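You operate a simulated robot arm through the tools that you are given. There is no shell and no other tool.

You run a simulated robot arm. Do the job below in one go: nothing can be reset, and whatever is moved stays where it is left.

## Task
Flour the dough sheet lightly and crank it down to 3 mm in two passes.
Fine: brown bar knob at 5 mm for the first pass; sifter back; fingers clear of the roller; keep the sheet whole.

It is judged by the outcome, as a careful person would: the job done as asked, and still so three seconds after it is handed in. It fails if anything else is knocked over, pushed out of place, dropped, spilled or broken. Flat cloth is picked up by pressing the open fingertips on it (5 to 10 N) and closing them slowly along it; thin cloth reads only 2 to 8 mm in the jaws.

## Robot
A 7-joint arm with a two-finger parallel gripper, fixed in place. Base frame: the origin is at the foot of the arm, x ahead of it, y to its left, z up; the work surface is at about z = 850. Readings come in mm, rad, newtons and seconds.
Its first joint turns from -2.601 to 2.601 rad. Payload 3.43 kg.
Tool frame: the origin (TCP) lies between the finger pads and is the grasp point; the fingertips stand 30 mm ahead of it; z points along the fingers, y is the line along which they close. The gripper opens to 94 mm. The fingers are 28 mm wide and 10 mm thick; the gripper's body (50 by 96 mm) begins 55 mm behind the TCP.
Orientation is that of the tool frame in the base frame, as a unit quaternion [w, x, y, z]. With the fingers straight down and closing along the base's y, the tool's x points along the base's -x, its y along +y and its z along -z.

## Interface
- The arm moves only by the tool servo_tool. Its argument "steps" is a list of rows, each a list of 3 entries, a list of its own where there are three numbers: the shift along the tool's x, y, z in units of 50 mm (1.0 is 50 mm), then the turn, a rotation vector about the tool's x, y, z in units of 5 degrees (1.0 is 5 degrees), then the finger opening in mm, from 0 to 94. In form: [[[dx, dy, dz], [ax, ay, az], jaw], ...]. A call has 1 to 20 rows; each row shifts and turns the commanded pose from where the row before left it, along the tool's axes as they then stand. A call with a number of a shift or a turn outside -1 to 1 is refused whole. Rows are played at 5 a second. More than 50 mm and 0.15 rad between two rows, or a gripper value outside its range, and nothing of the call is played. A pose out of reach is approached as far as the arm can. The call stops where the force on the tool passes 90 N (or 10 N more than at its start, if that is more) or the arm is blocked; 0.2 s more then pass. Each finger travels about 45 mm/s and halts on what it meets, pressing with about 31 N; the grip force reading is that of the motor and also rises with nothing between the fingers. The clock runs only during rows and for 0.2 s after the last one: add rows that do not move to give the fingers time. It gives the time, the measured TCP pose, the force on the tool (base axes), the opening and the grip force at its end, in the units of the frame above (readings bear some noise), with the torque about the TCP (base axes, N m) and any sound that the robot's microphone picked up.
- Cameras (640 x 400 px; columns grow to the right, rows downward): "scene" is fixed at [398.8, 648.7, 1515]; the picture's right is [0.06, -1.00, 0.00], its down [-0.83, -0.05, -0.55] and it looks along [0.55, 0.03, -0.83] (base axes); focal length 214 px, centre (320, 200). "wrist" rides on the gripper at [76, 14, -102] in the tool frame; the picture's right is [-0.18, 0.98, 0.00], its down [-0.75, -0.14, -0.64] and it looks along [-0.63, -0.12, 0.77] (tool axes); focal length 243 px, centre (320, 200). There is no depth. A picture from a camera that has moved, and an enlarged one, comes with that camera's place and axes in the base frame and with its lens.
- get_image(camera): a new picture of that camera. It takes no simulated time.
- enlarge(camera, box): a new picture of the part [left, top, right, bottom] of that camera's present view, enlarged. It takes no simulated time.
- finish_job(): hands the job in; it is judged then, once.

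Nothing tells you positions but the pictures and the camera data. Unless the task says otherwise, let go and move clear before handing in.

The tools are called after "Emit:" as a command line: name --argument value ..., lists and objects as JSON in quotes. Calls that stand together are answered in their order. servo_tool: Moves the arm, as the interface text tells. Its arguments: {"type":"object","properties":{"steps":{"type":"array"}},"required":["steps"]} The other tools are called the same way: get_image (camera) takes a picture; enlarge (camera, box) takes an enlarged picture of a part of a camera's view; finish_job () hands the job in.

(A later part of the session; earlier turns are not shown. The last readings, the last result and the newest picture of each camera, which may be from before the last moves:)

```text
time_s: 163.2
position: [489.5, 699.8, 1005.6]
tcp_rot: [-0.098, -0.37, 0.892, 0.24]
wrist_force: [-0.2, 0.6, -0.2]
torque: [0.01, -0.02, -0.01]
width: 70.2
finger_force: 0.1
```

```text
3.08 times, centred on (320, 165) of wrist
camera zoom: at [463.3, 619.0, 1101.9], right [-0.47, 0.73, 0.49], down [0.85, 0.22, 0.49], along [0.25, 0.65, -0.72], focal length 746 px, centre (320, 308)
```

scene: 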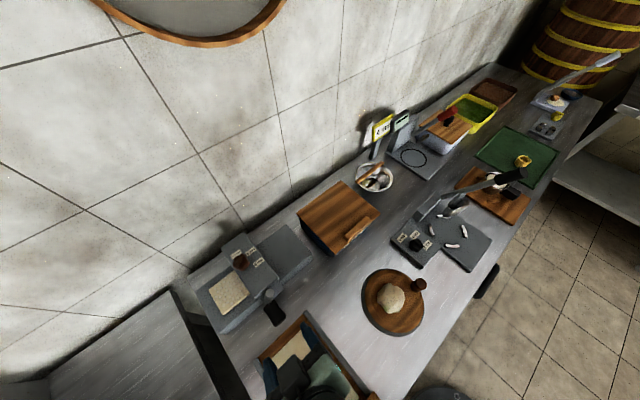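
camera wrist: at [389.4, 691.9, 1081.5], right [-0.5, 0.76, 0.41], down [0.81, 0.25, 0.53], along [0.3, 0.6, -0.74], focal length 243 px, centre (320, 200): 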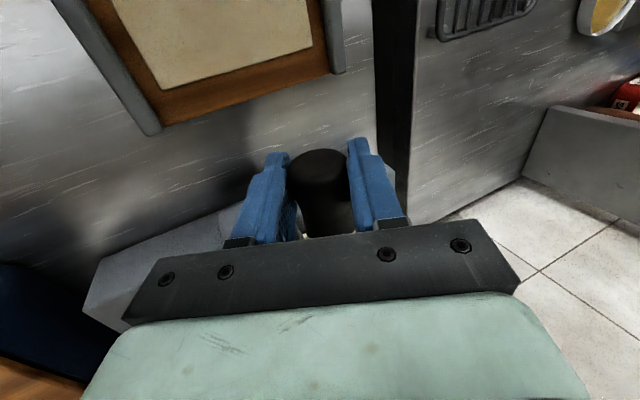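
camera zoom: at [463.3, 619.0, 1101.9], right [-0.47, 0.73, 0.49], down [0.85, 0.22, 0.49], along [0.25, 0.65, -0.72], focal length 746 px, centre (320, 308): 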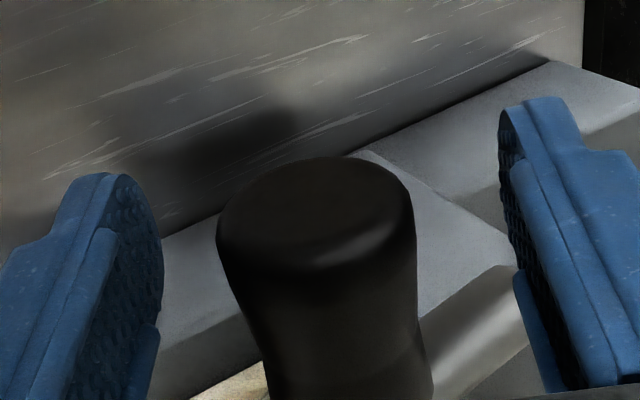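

The sheet is largely out on the right at 258°. One more regrip and stroke should clear it fully.

Emit:
servo_tool --steps '[[[0, -0.04, 0], [1, 0, 0], 70], [[0, 0, 0], [1, 0, 0], 70], [[0, 0, 0], [1, 0, 0], 70], [[0, 0, 0], [1, 0, 0], 70], [[0, 0, 0], [1, 0, 0], 70], [[0, 0, 0], [1, 0, 0], 70], [[0, 0, 0], [1, 0, 0], 70], [[0, 0, 0], [1, 0, 0], 70], [[0, 0, 0], [1, 0, 0], 70], [[0, 0, 0], [1, 0, 0], 70], [[0, 0, 0], [1, 0, 0], 70], [[0, 0, 0], [1, 0, 0], 70], [[0, 0, 0], [0, 0, 0], 70]]'

Emit:
enlarge --camera "wrist" --box '[220, 100, 420, 230]'

Emit:
enlarge --camera "scene" --box '[180, 220, 340, 340]'

```text
time_s: 166.0
position: [490.0, 698.7, 1005.3]
tcp_rot: [0.099, -0.369, 0.893, -0.239]
wrist_force: [-0.3, -0.1, 0.4]
torque: [0.02, 0.02, 0.01]
width: 69.9
finger_force: 0.1
```

```text
3.08 times, centred on (320, 165) of wrist
camera zoom: at [391.6, 690.3, 1086.6], right [-0.47, 0.73, -0.49], down [0.39, 0.67, 0.63], along [0.79, 0.1, -0.6], focal length 746 px, centre (320, 308)
```

zoom: 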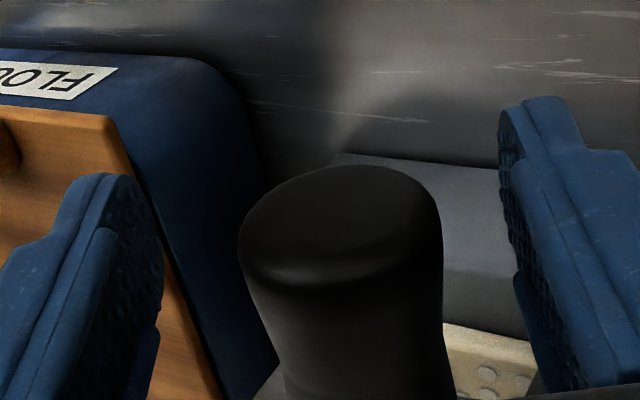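

```text
3.33 times, centred on (260, 280) of scene
camera zoom: at [398.8, 648.7, 1515.0], right [0.06, -1.0, 0.0], down [-0.83, -0.05, -0.55], along [0.55, 0.03, -0.83], focal length 715 px, centre (520, -67)
```

zoom: 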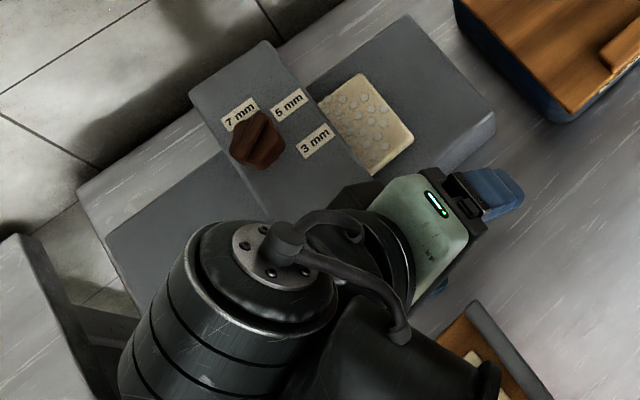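

Emit:
servo_tool --steps '[[[0, 0.03, 0], [0, 0, 0], 54], [[0, 0, 0], [0, 0, 0], 44], [[0, 0, 0], [0, 0, 0], 36], [[0, 0, 0], [0, 0, 0], 29], [[0, 0, 0], [0, 0, 0], 22], [[0, 0, 0], [0, 0, 0], 15], [[0, 0.0297, 0.0793], [-1, 0, 0], 15], [[0, 0.0297, 0.0793], [-1, 0, 0], 15], [[0, 0.0297, 0.0793], [-1, 0, 0], 15], [[0, 0.0297, 0.0793], [-1, 0, 0], 15], [[0, 0.0297, 0.0793], [-1, 0, 0], 15], [[0, 0.0297, 0.0793], [-1, 0, 0], 15], [[0, 0, 0], [0, 0, 0], 15]]'

Emit:
enlarge --camera "scene" --box '[180, 220, 340, 340]'

Emit:
get_image --camera "wrist"

```text
time_s: 168.8
position: [487.8, 701.3, 979.3]
tcp_rot: [0.002, -0.382, 0.924, 0.002]
wrist_force: [-10.0, 32.3, 7.0]
torque: [-0.26, 0.2, -0.1]
width: 36.1
finger_force: 44.2
```

```text
3.33 times, centred on (260, 280) of scene
camera zoom: at [398.8, 648.7, 1515.0], right [0.06, -1.0, 0.0], down [-0.83, -0.05, -0.55], along [0.55, 0.03, -0.83], focal length 715 px, centre (520, -67)
```

zoom: 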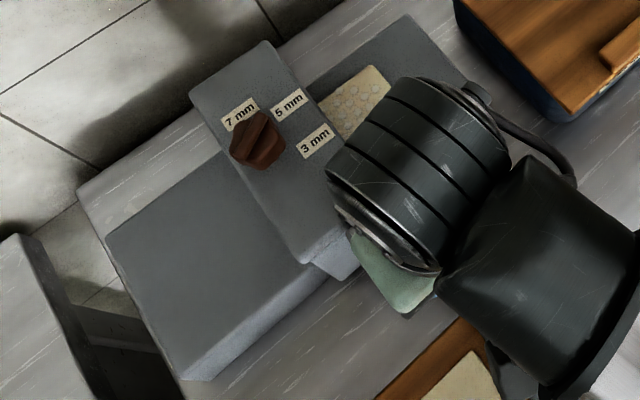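

```text
taken
camera wrist: at [423.6, 658.6, 1082.0], right [-0.57, 0.82, 0.0], down [0.63, 0.43, 0.64], along [0.53, 0.37, -0.76], focal length 243 px, centre (320, 200)
```

wrist: 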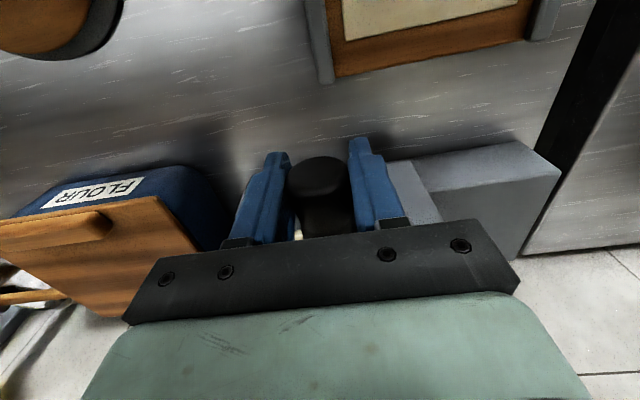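

Emit:
servo_tool --steps '[[[0, 0.0297, 0.0793], [-1, 0, 0], 15], [[0, 0.0297, 0.0793], [-1, 0, 0], 15], [[0, 0.0297, 0.0793], [-1, 0, 0], 15], [[0, 0.0297, 0.0793], [-1, 0, 0], 15], [[0, 0.0297, 0.0793], [-1, 0, 0], 15], [[0, 0.0297, 0.0793], [-1, 0, 0], 15], [[0, 0, 0], [0, 0, 0], 15]]'

Emit:
enlarge --camera "scene" --box '[180, 220, 340, 340]'

Emit:
servo_tool --steps '[[[0, 0, 0], [0, 0, 0], 42], [[0, 0, 0], [0, 0, 0], 56], [[0, 0, 0], [0, 0, 0], 70], [[0, 0, 0], [0, 0, 0], 70], [[0, 0, 0], [0, 0, 0], 70]]'

Emit:
get_image --camera "wrist"

```text
time_s: 170.4
position: [477.9, 710.0, 959.3]
tcp_rot: [-0.098, -0.37, 0.892, 0.241]
wrist_force: [-15.2, 26.5, 9.1]
torque: [-0.07, -0.93, -0.57]
width: 36.1
finger_force: 44.7
```

```text
3.33 times, centred on (260, 280) of scene
camera zoom: at [398.8, 648.7, 1515.0], right [0.06, -1.0, 0.0], down [-0.83, -0.05, -0.55], along [0.55, 0.03, -0.83], focal length 715 px, centre (520, -67)
```

zoom: 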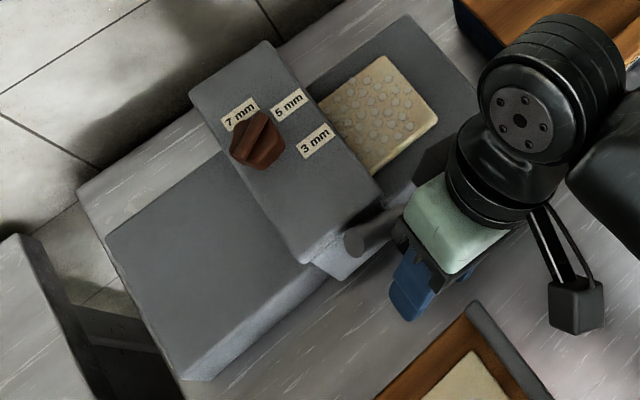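

```text
time_s: 171.6
position: [479.3, 711.5, 958.5]
tcp_rot: [-0.097, -0.37, 0.892, 0.24]
wrist_force: [-1.3, 0.1, 0.2]
torque: [0.0, 0.04, 0.02]
width: 70.0
finger_force: 0.1
```

```text
taken
camera wrist: at [452.8, 630.1, 1054.2], right [-0.47, 0.73, 0.49], down [0.85, 0.22, 0.49], along [0.25, 0.65, -0.72], focal length 243 px, centre (320, 200)
```

wrist: 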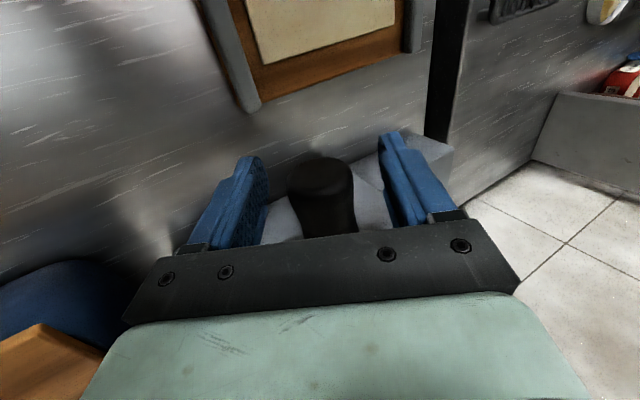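

The sheet is nearly through, with its leading edge near u -89 on the right table (which ends around u -45). I'll regrip and go on in smaller increments so it doesn't overrun.

Emit:
servo_tool --steps '[[[0, -0.03, 0], [1, 0, 0], 70], [[0, 0, 0], [1, 0, 0], 70], [[0, 0, 0], [1, 0, 0], 70], [[0, 0, 0], [1, 0, 0], 70], [[0, 0, 0], [1, 0, 0], 70], [[0, 0, 0], [1, 0, 0], 70], [[0, 0, 0], [1, 0, 0], 70], [[0, 0, 0], [1, 0, 0], 70], [[0, 0, 0], [1, 0, 0], 70], [[0, 0, 0], [1, 0, 0], 70], [[0, 0, 0], [1, 0, 0], 70], [[0, 0, 0], [1, 0, 0], 70], [[0, 0, 0], [0, 0, 0], 70]]'

Emit:
get_image --camera "wrist"

Emit:
enlarge --camera "scene" --box '[180, 220, 340, 340]'

```text
time_s: 174.4
position: [479.7, 709.4, 958.9]
tcp_rot: [0.101, -0.37, 0.892, -0.238]
wrist_force: [-1.4, 1.5, 5.8]
torque: [0.26, -0.04, 0.08]
width: 70.1
finger_force: 0.1
```

```text
taken
camera wrist: at [380.2, 701.3, 1040.0], right [-0.47, 0.73, -0.49], down [0.39, 0.67, 0.63], along [0.79, 0.1, -0.6], focal length 243 px, centre (320, 200)
```

wrist: 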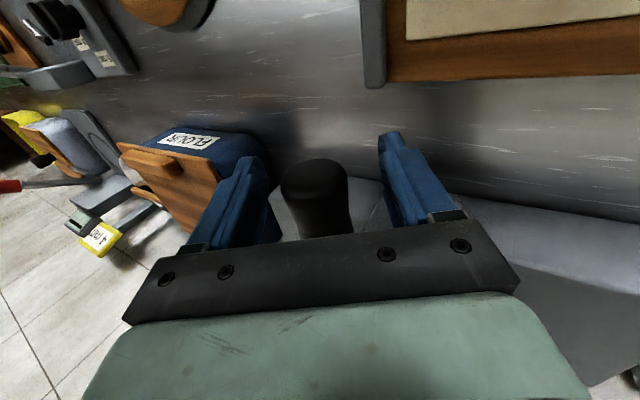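

```text
3.33 times, centred on (260, 280) of scene
camera zoom: at [398.8, 648.7, 1515.0], right [0.06, -1.0, 0.0], down [-0.83, -0.05, -0.55], along [0.55, 0.03, -0.83], focal length 715 px, centre (520, -67)
```

zoom: 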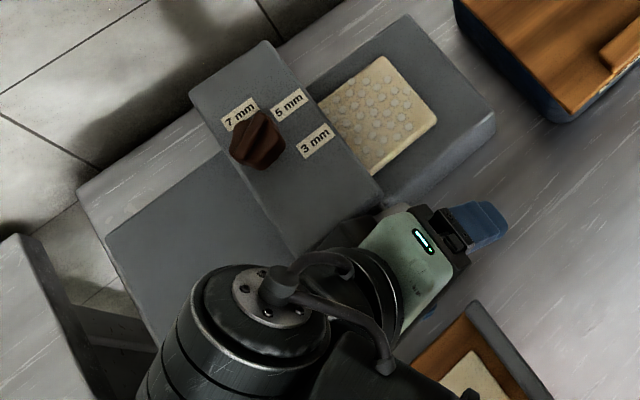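

Emit:
enlarge --camera "wrist" --box '[220, 100, 420, 250]'

```text
2.67 times, centred on (320, 175) of wrist
camera zoom: at [380.2, 701.3, 1040.0], right [-0.47, 0.73, -0.49], down [0.39, 0.67, 0.63], along [0.79, 0.1, -0.6], focal length 647 px, centre (320, 267)
```

zoom: 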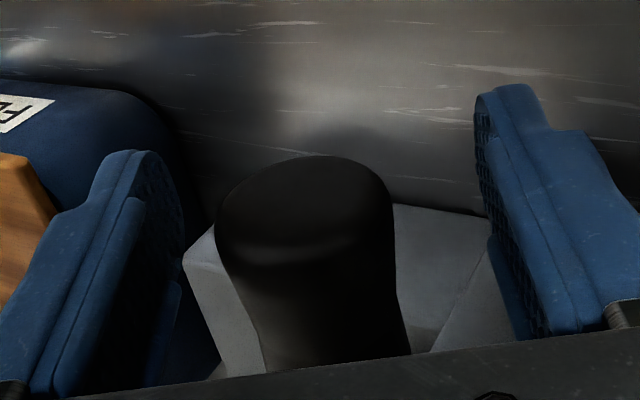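

Emit:
servo_tool --steps '[[[0, -0.1, 0], [0, 0, 0], 60], [[0, 0, 0], [0, 0, 0], 48], [[0, 0, 0], [0, 0, 0], 38], [[0, 0, 0], [0, 0, 0], 30], [[0, 0, 0], [0, 0, 0], 22], [[0, 0, 0], [0, 0, 0], 15], [[0, 0.0838, 0.0125], [-1, 0, 0], 15], [[0, 0.0838, 0.0125], [-1, 0, 0], 15], [[0, 0.0838, 0.0125], [-1, 0, 0], 15], [[0, 0.0838, 0.0125], [-1, 0, 0], 15], [[0, 0.0838, 0.0125], [-1, 0, 0], 15], [[0, 0.0838, 0.0125], [-1, 0, 0], 15], [[0, 0, 0], [0, 0, 0], 15]]'

Emit:
enlarge --camera "scene" --box '[180, 220, 340, 340]'

Emit:
get_image --camera "wrist"

```text
time_s: 177.2
position: [467.1, 723.5, 948.3]
tcp_rot: [0.001, -0.383, 0.924, 0.0]
wrist_force: [10.3, -6.5, -34.7]
torque: [-0.06, -0.07, -0.02]
width: 36.5
finger_force: 44.8
```

```text
3.33 times, centred on (260, 280) of scene
camera zoom: at [398.8, 648.7, 1515.0], right [0.06, -1.0, 0.0], down [-0.83, -0.05, -0.55], along [0.55, 0.03, -0.83], focal length 715 px, centre (520, -67)
```

zoom: 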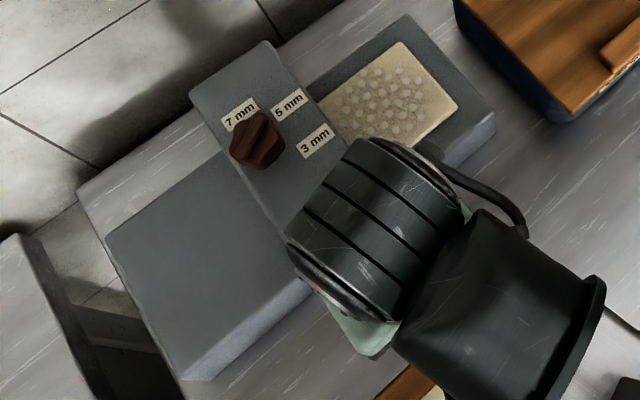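

```text
taken
camera wrist: at [403.3, 679.9, 1051.0], right [-0.56, 0.83, 0.0], down [0.63, 0.43, 0.64], along [0.53, 0.36, -0.77], focal length 243 px, centre (320, 200)
```

wrist: 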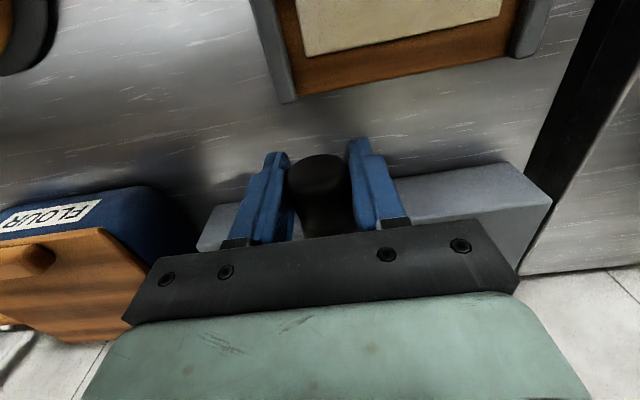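

The leading edge is at about u -71, with roughly 19 mm of table left. I'll continue just a little and check whether the sheet's tail appears or the sheet stops moving.

Emit:
servo_tool --steps '[[[0, 0.0838, 0.004], [-1, 0, 0], 15], [[0, 0.0838, 0.004], [-1, 0, 0], 15], [[0, 0.0838, 0.004], [-1, 0, 0], 15], [[0, 0, 0], [0, 0, 0], 15]]'

Emit:
enlarge --camera "scene" --box '[180, 220, 340, 340]'

```text
time_s: 178.2
position: [458.6, 732.4, 947.8]
tcp_rot: [-0.05, -0.378, 0.916, 0.122]
wrist_force: [-1.7, -5.1, -29.8]
torque: [-0.12, -0.07, -0.01]
width: 36.0
finger_force: 45.0
```

```text
3.33 times, centred on (260, 280) of scene
camera zoom: at [398.8, 648.7, 1515.0], right [0.06, -1.0, 0.0], down [-0.83, -0.05, -0.55], along [0.55, 0.03, -0.83], focal length 715 px, centre (520, -67)
```

zoom: 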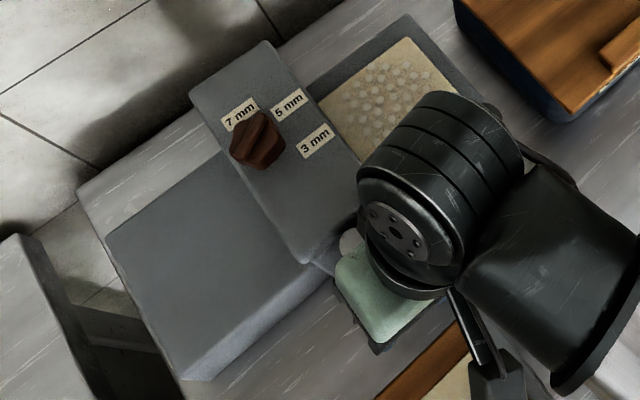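

Emit:
servo_tool --steps '[[[0, 0.0838, 0.02], [-1, 0, 0], 15], [[0, 0.0838, 0.02], [-1, 0, 0], 15], [[0, 0.0838, 0.0125], [-1, 0, 0], 15], [[0, 0, 0], [0, 0, 0], 15]]'

Emit:
enlarge --camera "scene" --box '[180, 220, 340, 340]'

```text
time_s: 179.2
position: [455.2, 738.1, 951.3]
tcp_rot: [-0.093, -0.37, 0.894, 0.237]
wrist_force: [35.7, -40.1, 5.6]
torque: [-0.48, -0.44, -0.02]
width: 40.2
finger_force: 22.3
```

```text
3.33 times, centred on (260, 280) of scene
camera zoom: at [398.8, 648.7, 1515.0], right [0.06, -1.0, 0.0], down [-0.83, -0.05, -0.55], along [0.55, 0.03, -0.83], focal length 715 px, centre (520, -67)
```

zoom: 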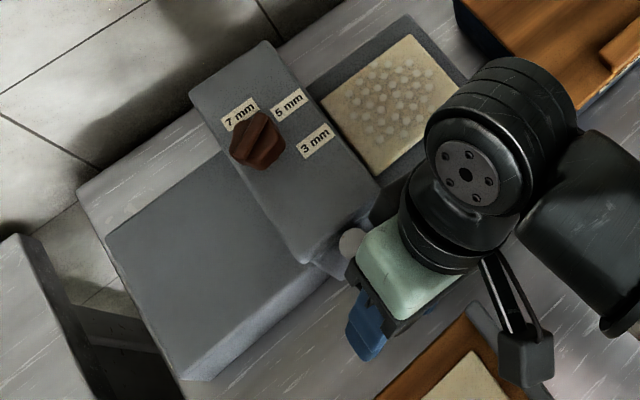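

The crank has come to a stop at exactly one full turn, and the whole sheet is out on the right table: first pass done. I'll release, back away, and straighten the tool.

Emit:
servo_tool --steps '[[[0, -0.06, 0], [0, 0, 0], 44], [[0, 0, 0], [0, 0, 0], 56], [[0, 0, 0], [0, 0, 0], 70], [[0, 0, 0], [0, 0, 0], 70], [[0, 0, -0.4], [0, 0, 0], 70], [[0, 0, -0.7], [0, 0, 0], 70], [[0, 0, -0.8], [0, 0, 0], 70], [[0, 0, 0], [1, 0, 0], 70], [[0, 0, 0], [1, 0, 0], 70], [[0, 0, 0], [1, 0, 0], 70], [[0, 0, 0], [1, 0, 0], 70], [[0, 0, 0], [1, 0, 0], 70], [[0, 0, 0], [1, 0, 0], 70], [[0, 0, -0.5], [0, 0, 0], 70], [[0, 0, 0], [0, 0, 0], 70]]'

Emit:
get_image --camera "scene"

Emit:
get_image --camera "wrist"

```text
time_s: 182.4
position: [484.3, 704.3, 1057.0]
tcp_rot: [0.002, -0.383, 0.924, 0.001]
wrist_force: [0.3, 0.0, 0.1]
torque: [0.01, -0.01, 0.01]
width: 70.1
finger_force: 0.1
```

```text
taken
```

scene: 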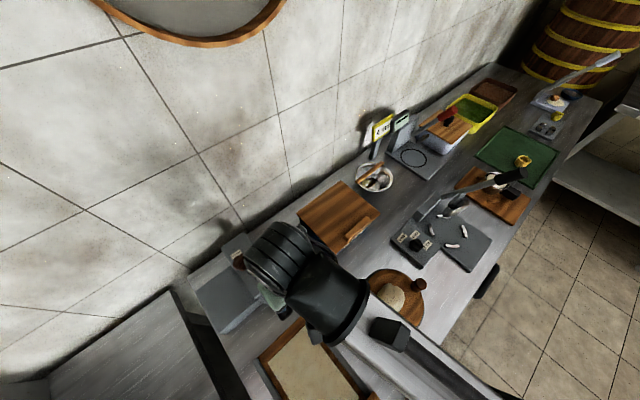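

```text
taken
camera wrist: at [419.9, 660.7, 1160.7], right [-0.57, 0.82, 0.0], down [0.63, 0.43, 0.64], along [0.53, 0.36, -0.77], focal length 243 px, centre (320, 200)
```

wrist: 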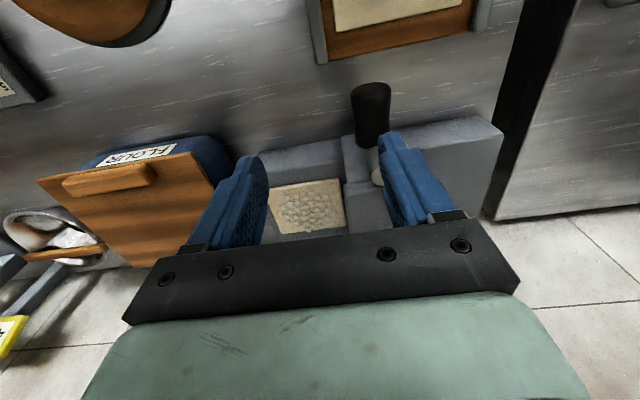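

Next is the knob to 3 mm. I'll rise and move above it with the same gripping pose as before.

Emit:
servo_tool --steps '[[[0, 0, -0.6], [0, 0, 0], 70], [[0, 0, -0.6], [0, 0, 0], 70], [[-0.5, 0.2, 0], [0, 0, 0], 60], [[-0.7, 0.28, 0], [0, 0, 0], 52], [[-0.7, 0.28, 0], [0, 0, 0], 52], [[-0.6, 0.24, 0], [0, 0, 0], 52], [[-0.34, 0.136, 0], [0, 0, 0], 52], [[0, 0, 0], [0, 0, 0], 52]]'

Emit:
get_image --camera "wrist"

Emit:
enlarge --camera "wrist" --box '[240, 40, 400, 200]'

```text
time_s: 184.2
position: [544.2, 843.9, 1118.8]
tcp_rot: [0.003, -0.383, 0.924, 0.001]
wrist_force: [-0.9, 0.0, -0.2]
torque: [0.01, 0.0, 0.04]
width: 51.9
finger_force: 0.0
```

```text
taken
camera wrist: at [479.2, 801.9, 1221.3], right [-0.57, 0.82, 0.0], down [0.63, 0.43, 0.64], along [0.53, 0.36, -0.76], focal length 243 px, centre (320, 200)
```

wrist: 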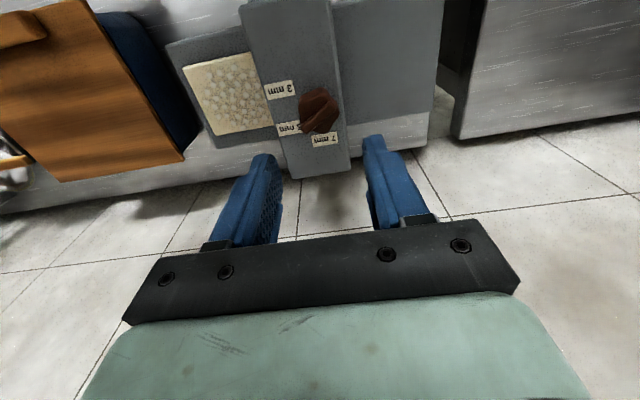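

```text
2.50 times, centred on (320, 120) of wrist
camera zoom: at [479.2, 801.9, 1221.3], right [-0.57, 0.82, 0.0], down [0.63, 0.43, 0.64], along [0.53, 0.36, -0.76], focal length 606 px, centre (320, 400)
```

zoom: 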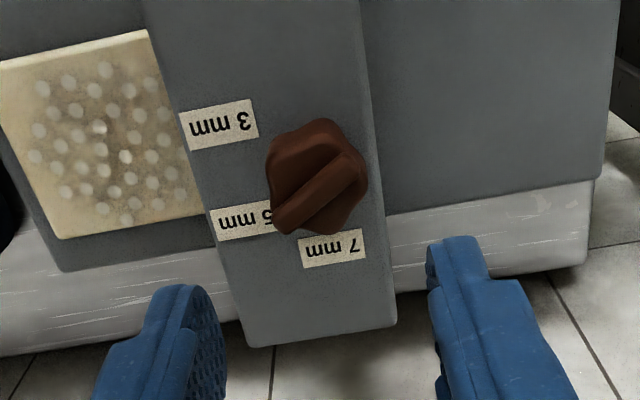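

The bar points at 5 and the sheet lies whole on the right. I'll lower around the knob body and close.

Emit:
servo_tool --steps '[[[-0.01, 0, 0.4], [0, 0, 0], 54], [[0, 0, 0.5], [0, 0, 0], 54], [[0, 0, 0.4], [0, 0, 0], 54], [[0, 0, 0.28], [0, 0, 0], 54], [[0, 0, 0.14], [0, 0, 0], 54], [[0, 0, 0], [0, 0, 0], 50], [[0, 0, 0], [0, 0, 0], 44], [[0, 0, 0], [0, 0, 0], 39], [[0, 0, 0], [0, 0, 0], 35], [[0, 0, 0], [0, 0, 0], 31], [[0, 0, 0], [0, 0, 0], 27], [[0, 0, 0], [0, 0, 0], 22], [[0, 0, 0], [0, 0, 0], 18]]'

Emit:
enlarge --camera "wrist" --box '[250, 100, 390, 220]'

```text
time_s: 187.0
position: [544.4, 844.2, 1032.2]
tcp_rot: [0.0, -0.383, 0.924, 0.001]
wrist_force: [4.1, -4.9, -1.3]
torque: [0.12, 0.19, 0.03]
width: 32.7
finger_force: 45.1
```

```text
3.33 times, centred on (320, 160) of wrist
camera zoom: at [480.6, 801.5, 1135.6], right [-0.56, 0.83, 0.0], down [0.63, 0.43, 0.64], along [0.53, 0.36, -0.77], focal length 809 px, centre (320, 333)
```

zoom: 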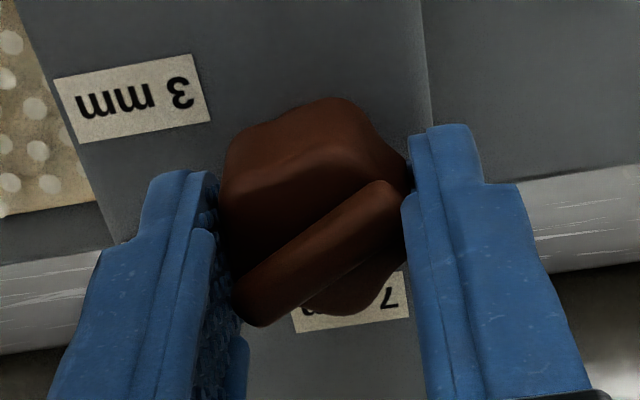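

Emit:
servo_tool --steps '[[[0, 0, 0], [0, 0, 0.6], 18], [[0, 0, 0], [0, 0, 0.9], 18], [[0, 0, 0], [0, 0, 0.9], 18], [[0, 0, 0], [0, 0, 0.9], 18], [[0, 0, 0], [0, 0, 0.9], 18], [[0, 0, 0], [0, 0, 0.9], 18], [[0, 0, 0], [0, 0, 0], 18]]'

Emit:
enlarge --camera "wrist" --box '[230, 80, 410, 220]'

```text
time_s: 188.6
position: [544.6, 845.5, 1033.6]
tcp_rot: [0.001, -0.169, 0.986, 0.0]
wrist_force: [6.5, -25.7, 11.8]
torque: [-0.36, 0.0, 0.05]
width: 33.0
finger_force: 45.0
```

```text
2.86 times, centred on (320, 150) of wrist
camera zoom: at [468.6, 832.6, 1135.6], right [-0.15, 0.99, 0.0], down [0.76, 0.12, 0.64], along [0.64, 0.1, -0.77], focal length 693 px, centre (320, 343)
```

zoom: 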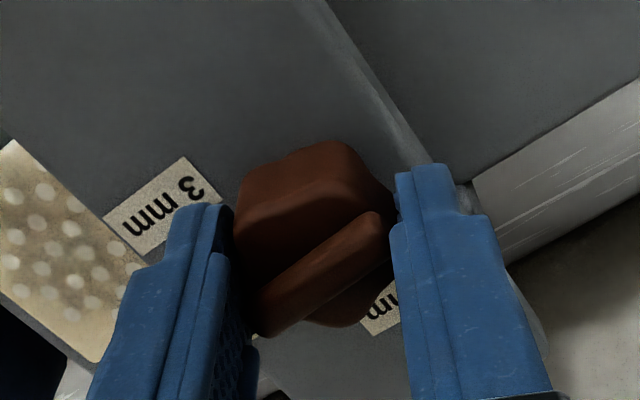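

Emit:
servo_tool --steps '[[[0, 0, 0], [0, 0, 0.9], 18], [[0, 0, 0], [0, 0, 0.9], 18], [[0, 0, 0], [0, 0, 0.9], 18], [[0, 0, 0], [0, 0, 0.9], 18], [[0, 0, 0], [0, 0, 0.9], 18], [[0, 0, 0], [0, 0, 0.9], 18], [[0, 0, 0], [0, 0, 0.9], 18], [[0, 0, 0], [0, 0, 0.6], 18], [[0, 0, 0], [0, 0, 0], 18], [[0, 0, 0], [0, 0, 0], 18]]'

Emit:
enlarge --camera "wrist" --box '[230, 80, 410, 220]'

```text
time_s: 190.8
position: [545.5, 842.4, 1032.0]
tcp_rot: [0.002, 0.132, 0.991, -0.002]
wrist_force: [7.2, -38.0, 7.3]
torque: [-0.22, -0.02, 0.07]
width: 33.1
finger_force: 45.0
```

```text
2.86 times, centred on (320, 150) of wrist
camera zoom: at [475.4, 876.9, 1135.4], right [0.43, 0.9, 0.0], down [0.69, -0.33, 0.64], along [0.58, -0.28, -0.76], focal length 693 px, centre (320, 343)
```

zoom: 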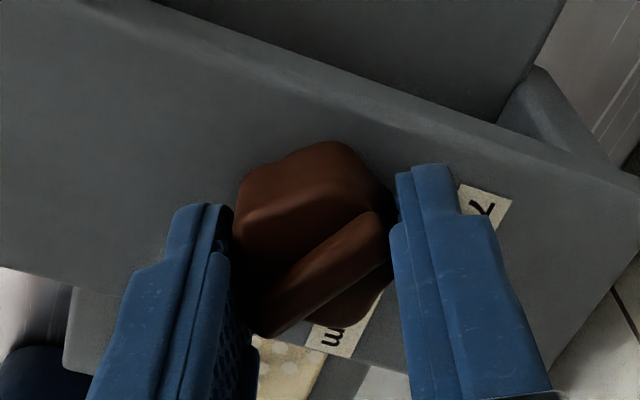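

Emit:
servo_tool --steps '[[[0, 0, 0], [0, 0, 0], 33], [[0, 0, 0], [0, 0, 0], 38], [[0, 0, 0], [0, 0, 0], 46], [[0, 0, 0], [0, 0, 0], 56], [[0, 0, -0.3], [0, 0, 0], 60], [[0, 0, -0.5], [0, 0, 0], 60], [[0, 0, -0.5], [0, 0, 0], 60], [[0, 0, -0.5], [0, 0, 0], 60], [[0, 0, 0], [0, 0, 0], 60]]'

Emit:
get_image --camera "wrist"

Emit:
enlarge --camera "wrist" --box '[230, 40, 410, 200]'

```text
time_s: 192.8
position: [542.5, 843.5, 1124.5]
tcp_rot: [0.001, 0.13, 0.992, 0.001]
wrist_force: [0.4, -0.8, -0.7]
torque: [0.03, 0.0, -0.03]
width: 60.2
finger_force: 0.1
```

```text
taken
camera wrist: at [473.1, 878.7, 1227.0], right [0.43, 0.9, 0.0], down [0.69, -0.33, 0.64], along [0.58, -0.28, -0.77], focal length 243 px, centre (320, 200)
```

wrist: 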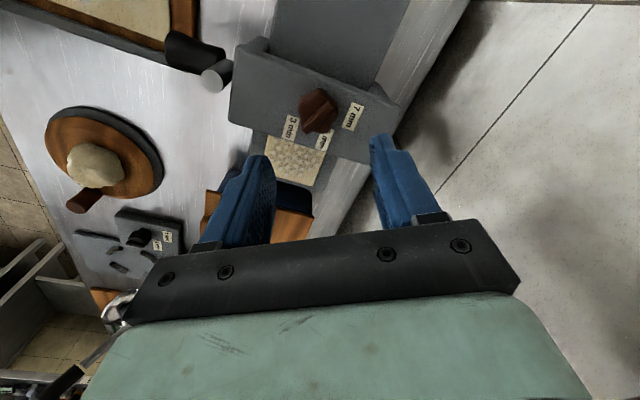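

```text
2.50 times, centred on (320, 120) of wrist
camera zoom: at [473.1, 878.7, 1227.0], right [0.43, 0.9, 0.0], down [0.69, -0.33, 0.64], along [0.58, -0.28, -0.77], focal length 606 px, centre (320, 400)
```

zoom: 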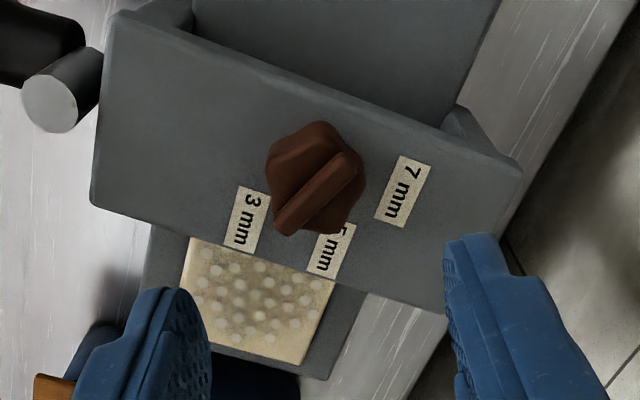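

The bar is a few degrees short of the 3 mm mark, because it slipped slightly in the jaws. I'll regrip here and nudge it the rest of the way.

Emit:
servo_tool --steps '[[[-0.032, 0.033, 0.4], [0, 0, 0], 56], [[0, 0, 0.5], [0, 0, 0], 56], [[0, 0, 0.5], [0, 0, 0], 56], [[0, 0, 0.3], [0, 0, 0], 56], [[0, 0, 0.13], [0, 0, 0], 56], [[0, 0, 0], [0, 0, 0], 50], [[0, 0, 0], [0, 0, 0], 44], [[0, 0, 0], [0, 0, 0], 39], [[0, 0, 0], [0, 0, 0], 35], [[0, 0, 0], [0, 0, 0], 31], [[0, 0, 0], [0, 0, 0], 27], [[0, 0, 0], [0, 0, 0], 22], [[0, 0, 0], [0, 0, 0], 18]]'

Emit:
enlarge --camera "wrist" --box '[230, 80, 410, 220]'

```text
time_s: 195.6
position: [544.9, 844.7, 1029.8]
tcp_rot: [-0.001, 0.13, 0.992, -0.002]
wrist_force: [-5.8, -30.7, -8.7]
torque: [-0.24, -0.34, 0.08]
width: 35.9
finger_force: 15.9
```

```text
2.86 times, centred on (320, 150) of wrist
camera zoom: at [475.4, 878.7, 1132.1], right [0.43, 0.9, 0.0], down [0.69, -0.33, 0.64], along [0.58, -0.28, -0.77], focal length 693 px, centre (320, 343)
```

zoom: 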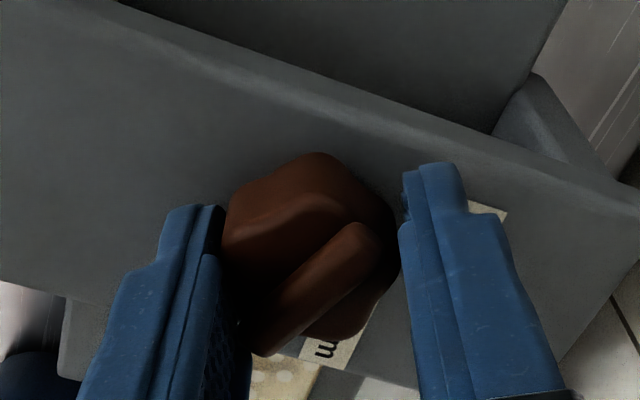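

Emit:
servo_tool --steps '[[[0, 0, 0], [0, 0, 0], 42], [[-0.02, -0.05, 0], [0, 0, 0], 46], [[0, 0, 0], [0, 0, 0], 42], [[0, 0, 0], [0, 0, 0], 36], [[0, 0, 0], [0, 0, 0], 31], [[0, 0, 0], [0, 0, 0], 26], [[0, 0, 0], [0, 0, 0], 20], [[0, 0, 0], [0, 0, 0], 18]]'

Emit:
enlarge --camera "wrist" --box '[230, 80, 410, 220]'

```text
time_s: 197.4
position: [545.4, 842.7, 1031.6]
tcp_rot: [0.0, 0.13, 0.991, -0.001]
wrist_force: [-9.7, -26.5, -3.8]
torque: [-0.06, -0.42, 0.07]
width: 32.5
finger_force: 27.6
```

```text
2.86 times, centred on (320, 150) of wrist
camera zoom: at [475.5, 876.6, 1133.4], right [0.43, 0.9, 0.0], down [0.69, -0.33, 0.64], along [0.58, -0.28, -0.77], focal length 693 px, centre (320, 343)
```

zoom: 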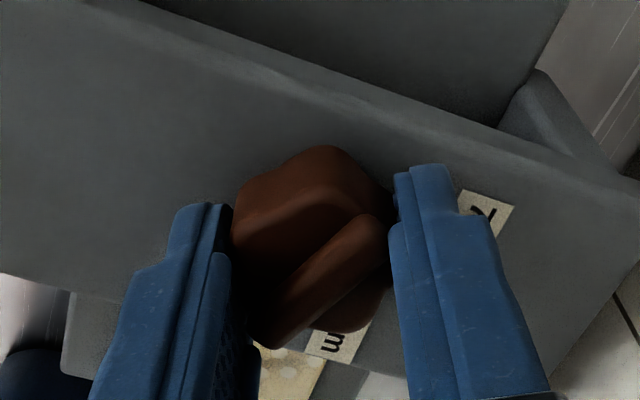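

Emit:
servo_tool --steps '[[[0, 0, 0], [0, 0, 0.5], 15], [[0, 0, 0], [0, 0, 0.5], 15], [[0, 0, 0], [0, 0, 0.4], 15], [[0, 0, 0], [0, 0, 0], 15], [[0, 0, 0], [0, 0, 0], 15], [[0, 0, 0], [0, 0, 0], 34], [[0, 0, 0], [0, 0, 0], 40], [[0, 0, 0], [0, 0, 0], 50], [[0, 0, 0], [0, 0, 0], 58], [[0, 0, -0.4], [0, 0, 0], 60], [[0, 0, -0.7], [0, 0, 0], 60], [[0, 0, -0.7], [0, 0, 0], 60], [[0, 0, 0], [0, 0, 0], 60]]'

Emit:
enlarge --camera "wrist" --box '[230, 40, 410, 200]'

```text
time_s: 200.2
position: [547.4, 843.3, 1119.5]
tcp_rot: [0.001, 0.19, 0.982, 0.002]
wrist_force: [-0.6, -0.6, 0.1]
torque: [0.03, -0.04, 0.0]
width: 59.9
finger_force: 0.0
```

```text
2.50 times, centred on (320, 120) of wrist
camera zoom: at [481.9, 885.4, 1223.0], right [0.54, 0.84, 0.0], down [0.65, -0.41, 0.64], along [0.54, -0.34, -0.77], focal length 606 px, centre (320, 400)
```

zoom: 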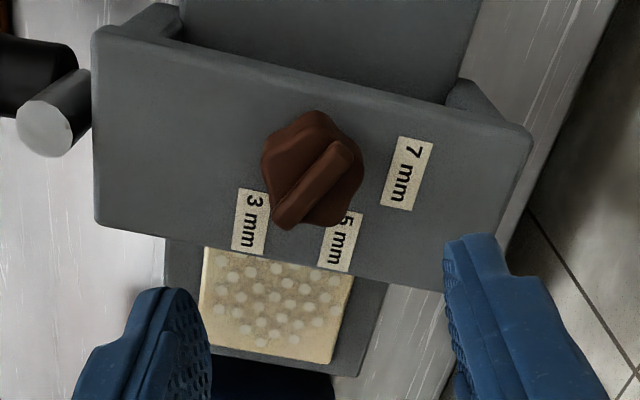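

The bar now points at 3 mm to within a couple of degrees. I'll turn the wrist back and retreat to the front of the crank for the return pass.

Emit:
servo_tool --steps '[[[0, 0, 0], [0, 0, -1], 60], [[0, 0, 0], [0, 0, -1], 60], [[0, 0, 0], [0, 0, -1], 60], [[0, 0, 0], [0, 0, -1], 60], [[0, 0, 0], [0, 0, -1], 60], [[0, 0, 0], [0, 0, -1], 60], [[0, 0, 0], [0, 0, -1], 60], [[0, 0, 0], [0, 0, -1], 60], [[0, 0, 0], [0, 0, -1], 60], [[0, 0, 0], [0, 0, -1], 60], [[0, 0, 0], [0, 0, -1], 60], [[0, 0, 0], [0, 0, -1], 60], [[0, 0, 0], [0, 0, -1], 60], [[0, 0, 0], [0, 0, -0.38], 60], [[0.6, -0.275, 0], [0, 0, 0], 70], [[0.75, -0.275, 0], [0, 0, 0], 70], [[0.75, -0.275, 0], [0, 0, 0], 70], [[0.7, -0.275, 0], [0, 0, 0], 70], [[0, 0, 0], [0, 0, 0], 70]]'

Emit:
enlarge --camera "scene" --box '[180, 220, 340, 340]'

Emit:
get_image --camera "wrist"

```text
time_s: 204.2
position: [487.9, 706.6, 1123.6]
tcp_rot: [0.001, -0.382, 0.924, 0.001]
wrist_force: [-1.5, 0.6, 0.7]
torque: [-0.03, 0.0, 0.01]
width: 69.8
finger_force: 0.2
```

```text
3.33 times, centred on (260, 280) of scene
camera zoom: at [398.8, 648.7, 1515.0], right [0.06, -1.0, 0.0], down [-0.83, -0.05, -0.55], along [0.55, 0.03, -0.83], focal length 715 px, centre (520, -67)
```

zoom: 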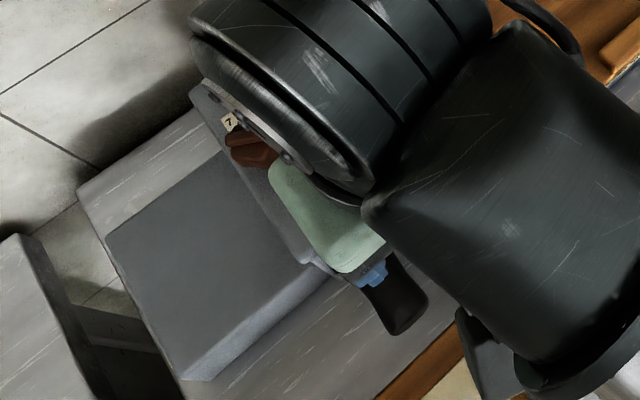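

```text
taken
camera wrist: at [423.8, 662.7, 1226.1], right [-0.56, 0.83, 0.0], down [0.63, 0.43, 0.64], along [0.53, 0.36, -0.77], focal length 243 px, centre (320, 200)
```

wrist: 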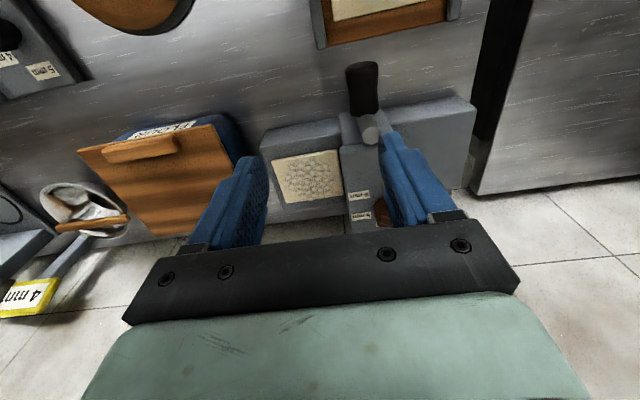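

Emit:
enlarge --camera "wrist" --box '[260, 40, 440, 200]'

```text
2.50 times, centred on (350, 120) of wrist
camera zoom: at [423.8, 662.7, 1226.1], right [-0.56, 0.83, 0.0], down [0.63, 0.43, 0.64], along [0.53, 0.36, -0.77], focal length 606 px, centre (245, 400)
```

zoom: 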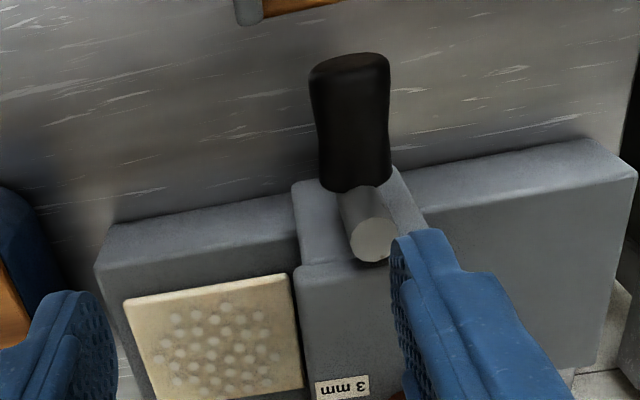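

The crank is exactly at bottom and the sheet is clear on the right. I'll lower, tilt 30°, and approach the handle for the return turn.

Emit:
servo_tool --steps '[[[0.03, 0, 0.5], [0, 0, 0], 70], [[0.02, 0, 0.7], [0, 0, 0], 70], [[0, 0, 0.7], [0, 0, 0], 70], [[0, 0, 0], [-1, 0, 0], 70], [[0, 0, 0], [-1, 0, 0], 70], [[0, 0, 0], [-1, 0, 0], 70], [[0, 0, 0], [-1, 0, 0], 70], [[0, 0, 0], [-1, 0, 0], 70], [[0, 0, 0], [-1, 0, 0], 70], [[0, 0, 0], [0, 0, 0], 70]]'

Emit:
get_image --camera "wrist"

```text
time_s: 206.4
position: [485.4, 706.0, 1024.9]
tcp_rot: [-0.097, -0.369, 0.892, 0.241]
wrist_force: [0.4, 0.2, 0.3]
torque: [0.0, 0.02, 0.02]
width: 69.8
finger_force: 0.1
```

```text
taken
camera wrist: at [458.7, 624.2, 1120.7], right [-0.47, 0.73, 0.49], down [0.85, 0.22, 0.49], along [0.25, 0.65, -0.72], focal length 243 px, centre (320, 200)
```

wrist: 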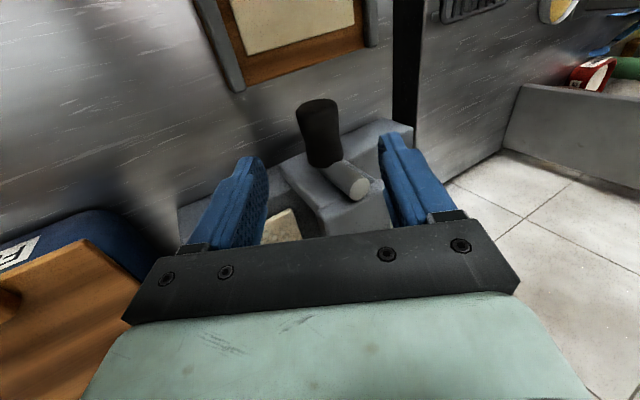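

Emit:
servo_tool --steps '[[[0, -0.01, 0.4], [0, 0, 0], 70], [[0, 0, 0.5], [0, 0, 0], 70], [[0, 0, 0.5], [0, 0, 0], 70], [[0, 0, 0.39], [0, 0, 0], 70], [[0, 0, 0], [0, 0, 0], 70]]'

Emit:
enlarge --camera "wrist" --box '[220, 100, 420, 250]'

```text
time_s: 207.6
position: [455.2, 738.5, 946.8]
tcp_rot: [-0.097, -0.369, 0.893, 0.24]
wrist_force: [0.4, 0.1, 0.3]
torque: [-0.01, -0.03, 0.01]
width: 70.0
finger_force: 0.0
```

```text
2.67 times, centred on (320, 175) of wrist
camera zoom: at [427.8, 656.1, 1042.5], right [-0.47, 0.73, 0.49], down [0.85, 0.22, 0.49], along [0.25, 0.65, -0.72], focal length 647 px, centre (320, 267)
```

zoom: 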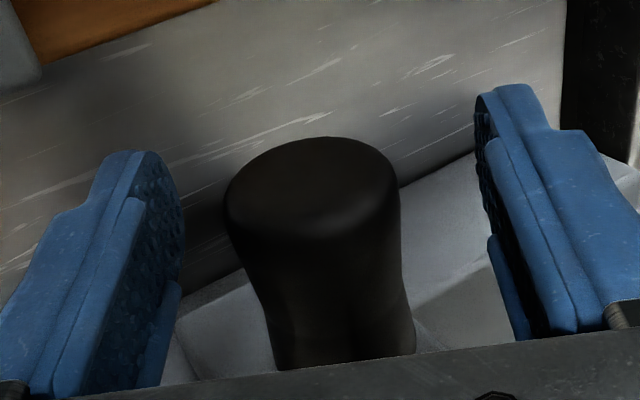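

Aligned. I'll close and begin the return turn in the opposite direction.

Emit:
servo_tool --steps '[[[0, -0.06, 0], [0, 0, 0], 58], [[0, 0, 0], [0, 0, 0], 47], [[0, 0, 0], [0, 0, 0], 37], [[0, 0, 0], [0, 0, 0], 29], [[0, 0, 0], [0, 0, 0], 22], [[0, 0, 0], [0, 0, 0], 15], [[0, -0.0721, -0.0459], [1, 0, 0], 15], [[0, -0.0721, -0.0459], [1, 0, 0], 15], [[0, -0.0721, -0.0459], [1, 0, 0], 15], [[0, -0.0721, -0.0459], [1, 0, 0], 15], [[0, 0, 0], [0, 0, 0], 15]]'

Emit:
enlarge --camera "scene" --box '[180, 220, 340, 340]'

Emit:
enlarge --camera "wrist" --box '[220, 100, 420, 250]'

```text
time_s: 210.0
position: [467.8, 721.9, 949.2]
tcp_rot: [-0.032, -0.38, 0.921, 0.08]
wrist_force: [2.9, -9.9, 4.0]
torque: [0.67, 0.0, 0.0]
width: 36.4
finger_force: 45.4
```

```text
3.33 times, centred on (260, 280) of scene
camera zoom: at [398.8, 648.7, 1515.0], right [0.06, -1.0, 0.0], down [-0.83, -0.05, -0.55], along [0.55, 0.03, -0.83], focal length 715 px, centre (520, -67)
```

zoom: 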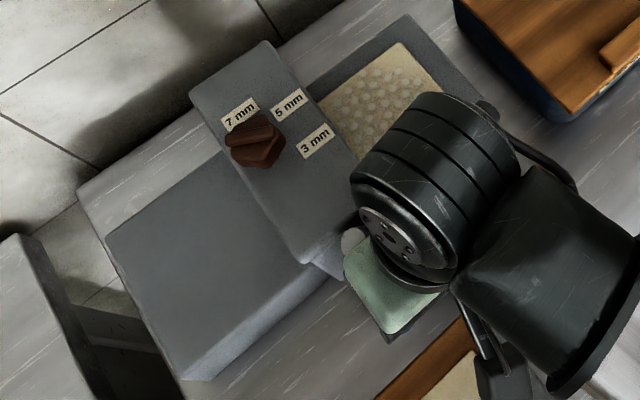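

```text
2.67 times, centred on (320, 175) of wrist
camera zoom: at [416.8, 666.3, 1052.8], right [-0.55, 0.82, 0.17], down [0.71, 0.35, 0.61], along [0.44, 0.46, -0.77], focal length 647 px, centre (320, 267)
```

zoom: 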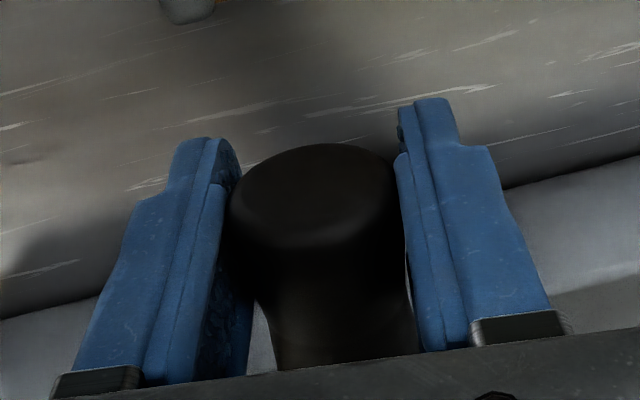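

Turning back works with low force, and the sheet is feeding back through at 3 mm. Continuing.

Emit:
servo_tool --steps '[[[0, -0.0721, -0.0459], [1, 0, 0], 15], [[0, -0.0721, -0.0459], [1, 0, 0], 15], [[0, -0.0721, -0.0459], [1, 0, 0], 15], [[0, -0.0721, -0.0459], [1, 0, 0], 15], [[0, -0.0721, -0.0459], [1, 0, 0], 15], [[0, -0.0721, -0.0459], [1, 0, 0], 15], [[0, -0.0721, -0.0459], [1, 0, 0], 15], [[0, -0.0721, -0.0459], [1, 0, 0], 15], [[0, 0, 0], [0, 0, 0], 15], [[0, 0, 0], [0, 0, 0], 42], [[0, 0, 0], [0, 0, 0], 56], [[0, 0, 0], [0, 0, 0], 70], [[0, 0, 0], [0, 0, 0], 70], [[0, 0, 0], [0, 0, 0], 70]]'

Emit:
enlarge --camera "scene" --box '[180, 220, 340, 340]'

Emit:
enlarge --camera "wrist" --box '[220, 100, 420, 250]'

```text
time_s: 213.0
position: [486.3, 703.9, 970.0]
tcp_rot: [0.1, -0.369, 0.893, -0.238]
wrist_force: [-0.4, 0.2, 0.1]
torque: [-0.01, 0.0, 0.02]
width: 70.1
finger_force: 0.0
```

```text
3.33 times, centred on (260, 280) of scene
camera zoom: at [398.8, 648.7, 1515.0], right [0.06, -1.0, 0.0], down [-0.83, -0.05, -0.55], along [0.55, 0.03, -0.83], focal length 715 px, centre (520, -67)
```

zoom: 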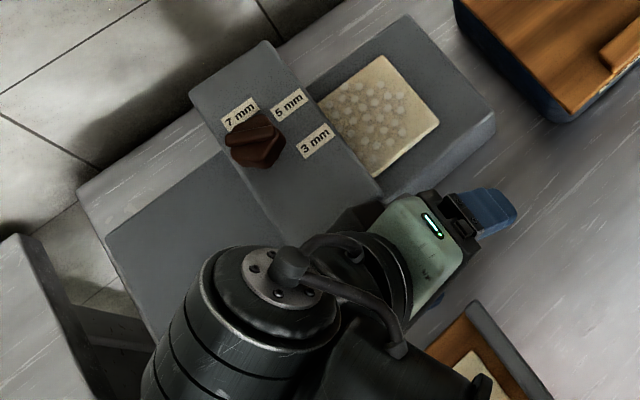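

```text
2.67 times, centred on (320, 175) of wrist
camera zoom: at [386.9, 695.5, 1052.1], right [-0.47, 0.73, -0.49], down [0.39, 0.67, 0.63], along [0.79, 0.1, -0.6], focal length 647 px, centre (320, 267)
```

zoom: 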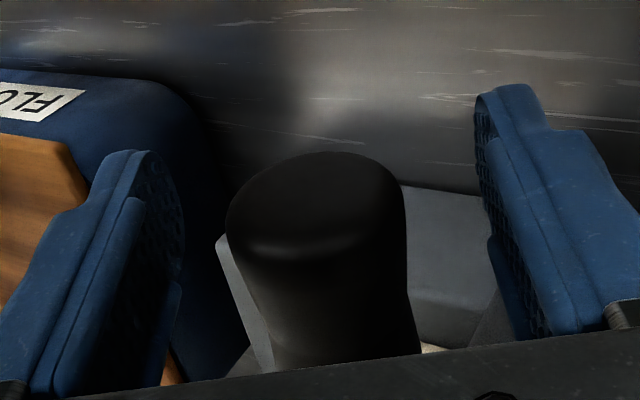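

Sheet feeding back nicely at about 300°. I'll rotate the open jaws about the handle, regrip, and continue.

Emit:
servo_tool --steps '[[[0, -0.05, 0], [-1, 0, 0], 70], [[0, 0, 0], [-1, 0, 0], 70], [[0, 0, 0], [-1, 0, 0], 70], [[0, 0, 0], [-1, 0, 0], 70], [[0, 0, 0], [-1, 0, 0], 70], [[0, 0, 0], [-1, 0, 0], 70], [[0, 0, 0], [-1, 0, 0], 70], [[0, 0, 0], [-1, 0, 0], 70], [[0, 0, 0], [-1, 0, 0], 70], [[0, 0, 0], [-1, 0, 0], 70], [[0, 0, 0], [-1, 0, 0], 70], [[0, 0, 0], [-1, 0, 0], 70], [[0, 0, 0], [0, 0, 0], 70]]'

Emit:
enlarge --camera "wrist" --box '[220, 100, 420, 250]'

```text
time_s: 215.8
position: [487.2, 702.1, 970.3]
tcp_rot: [-0.098, -0.369, 0.892, 0.242]
wrist_force: [0.2, -0.1, -0.2]
torque: [0.0, 0.03, 0.03]
width: 70.1
finger_force: 0.0
```

```text
2.67 times, centred on (320, 175) of wrist
camera zoom: at [460.6, 621.6, 1067.2], right [-0.47, 0.73, 0.49], down [0.85, 0.22, 0.49], along [0.25, 0.65, -0.72], focal length 647 px, centre (320, 267)
```

zoom: 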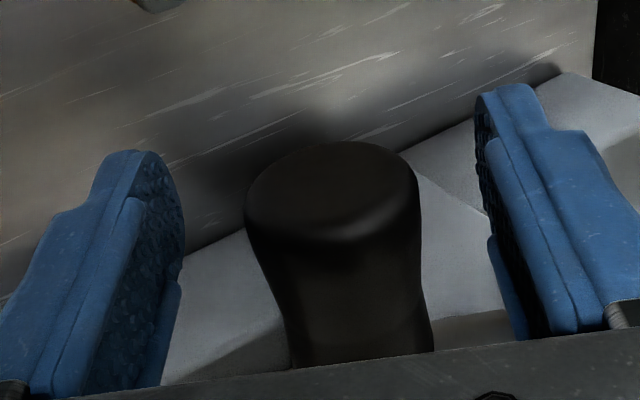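

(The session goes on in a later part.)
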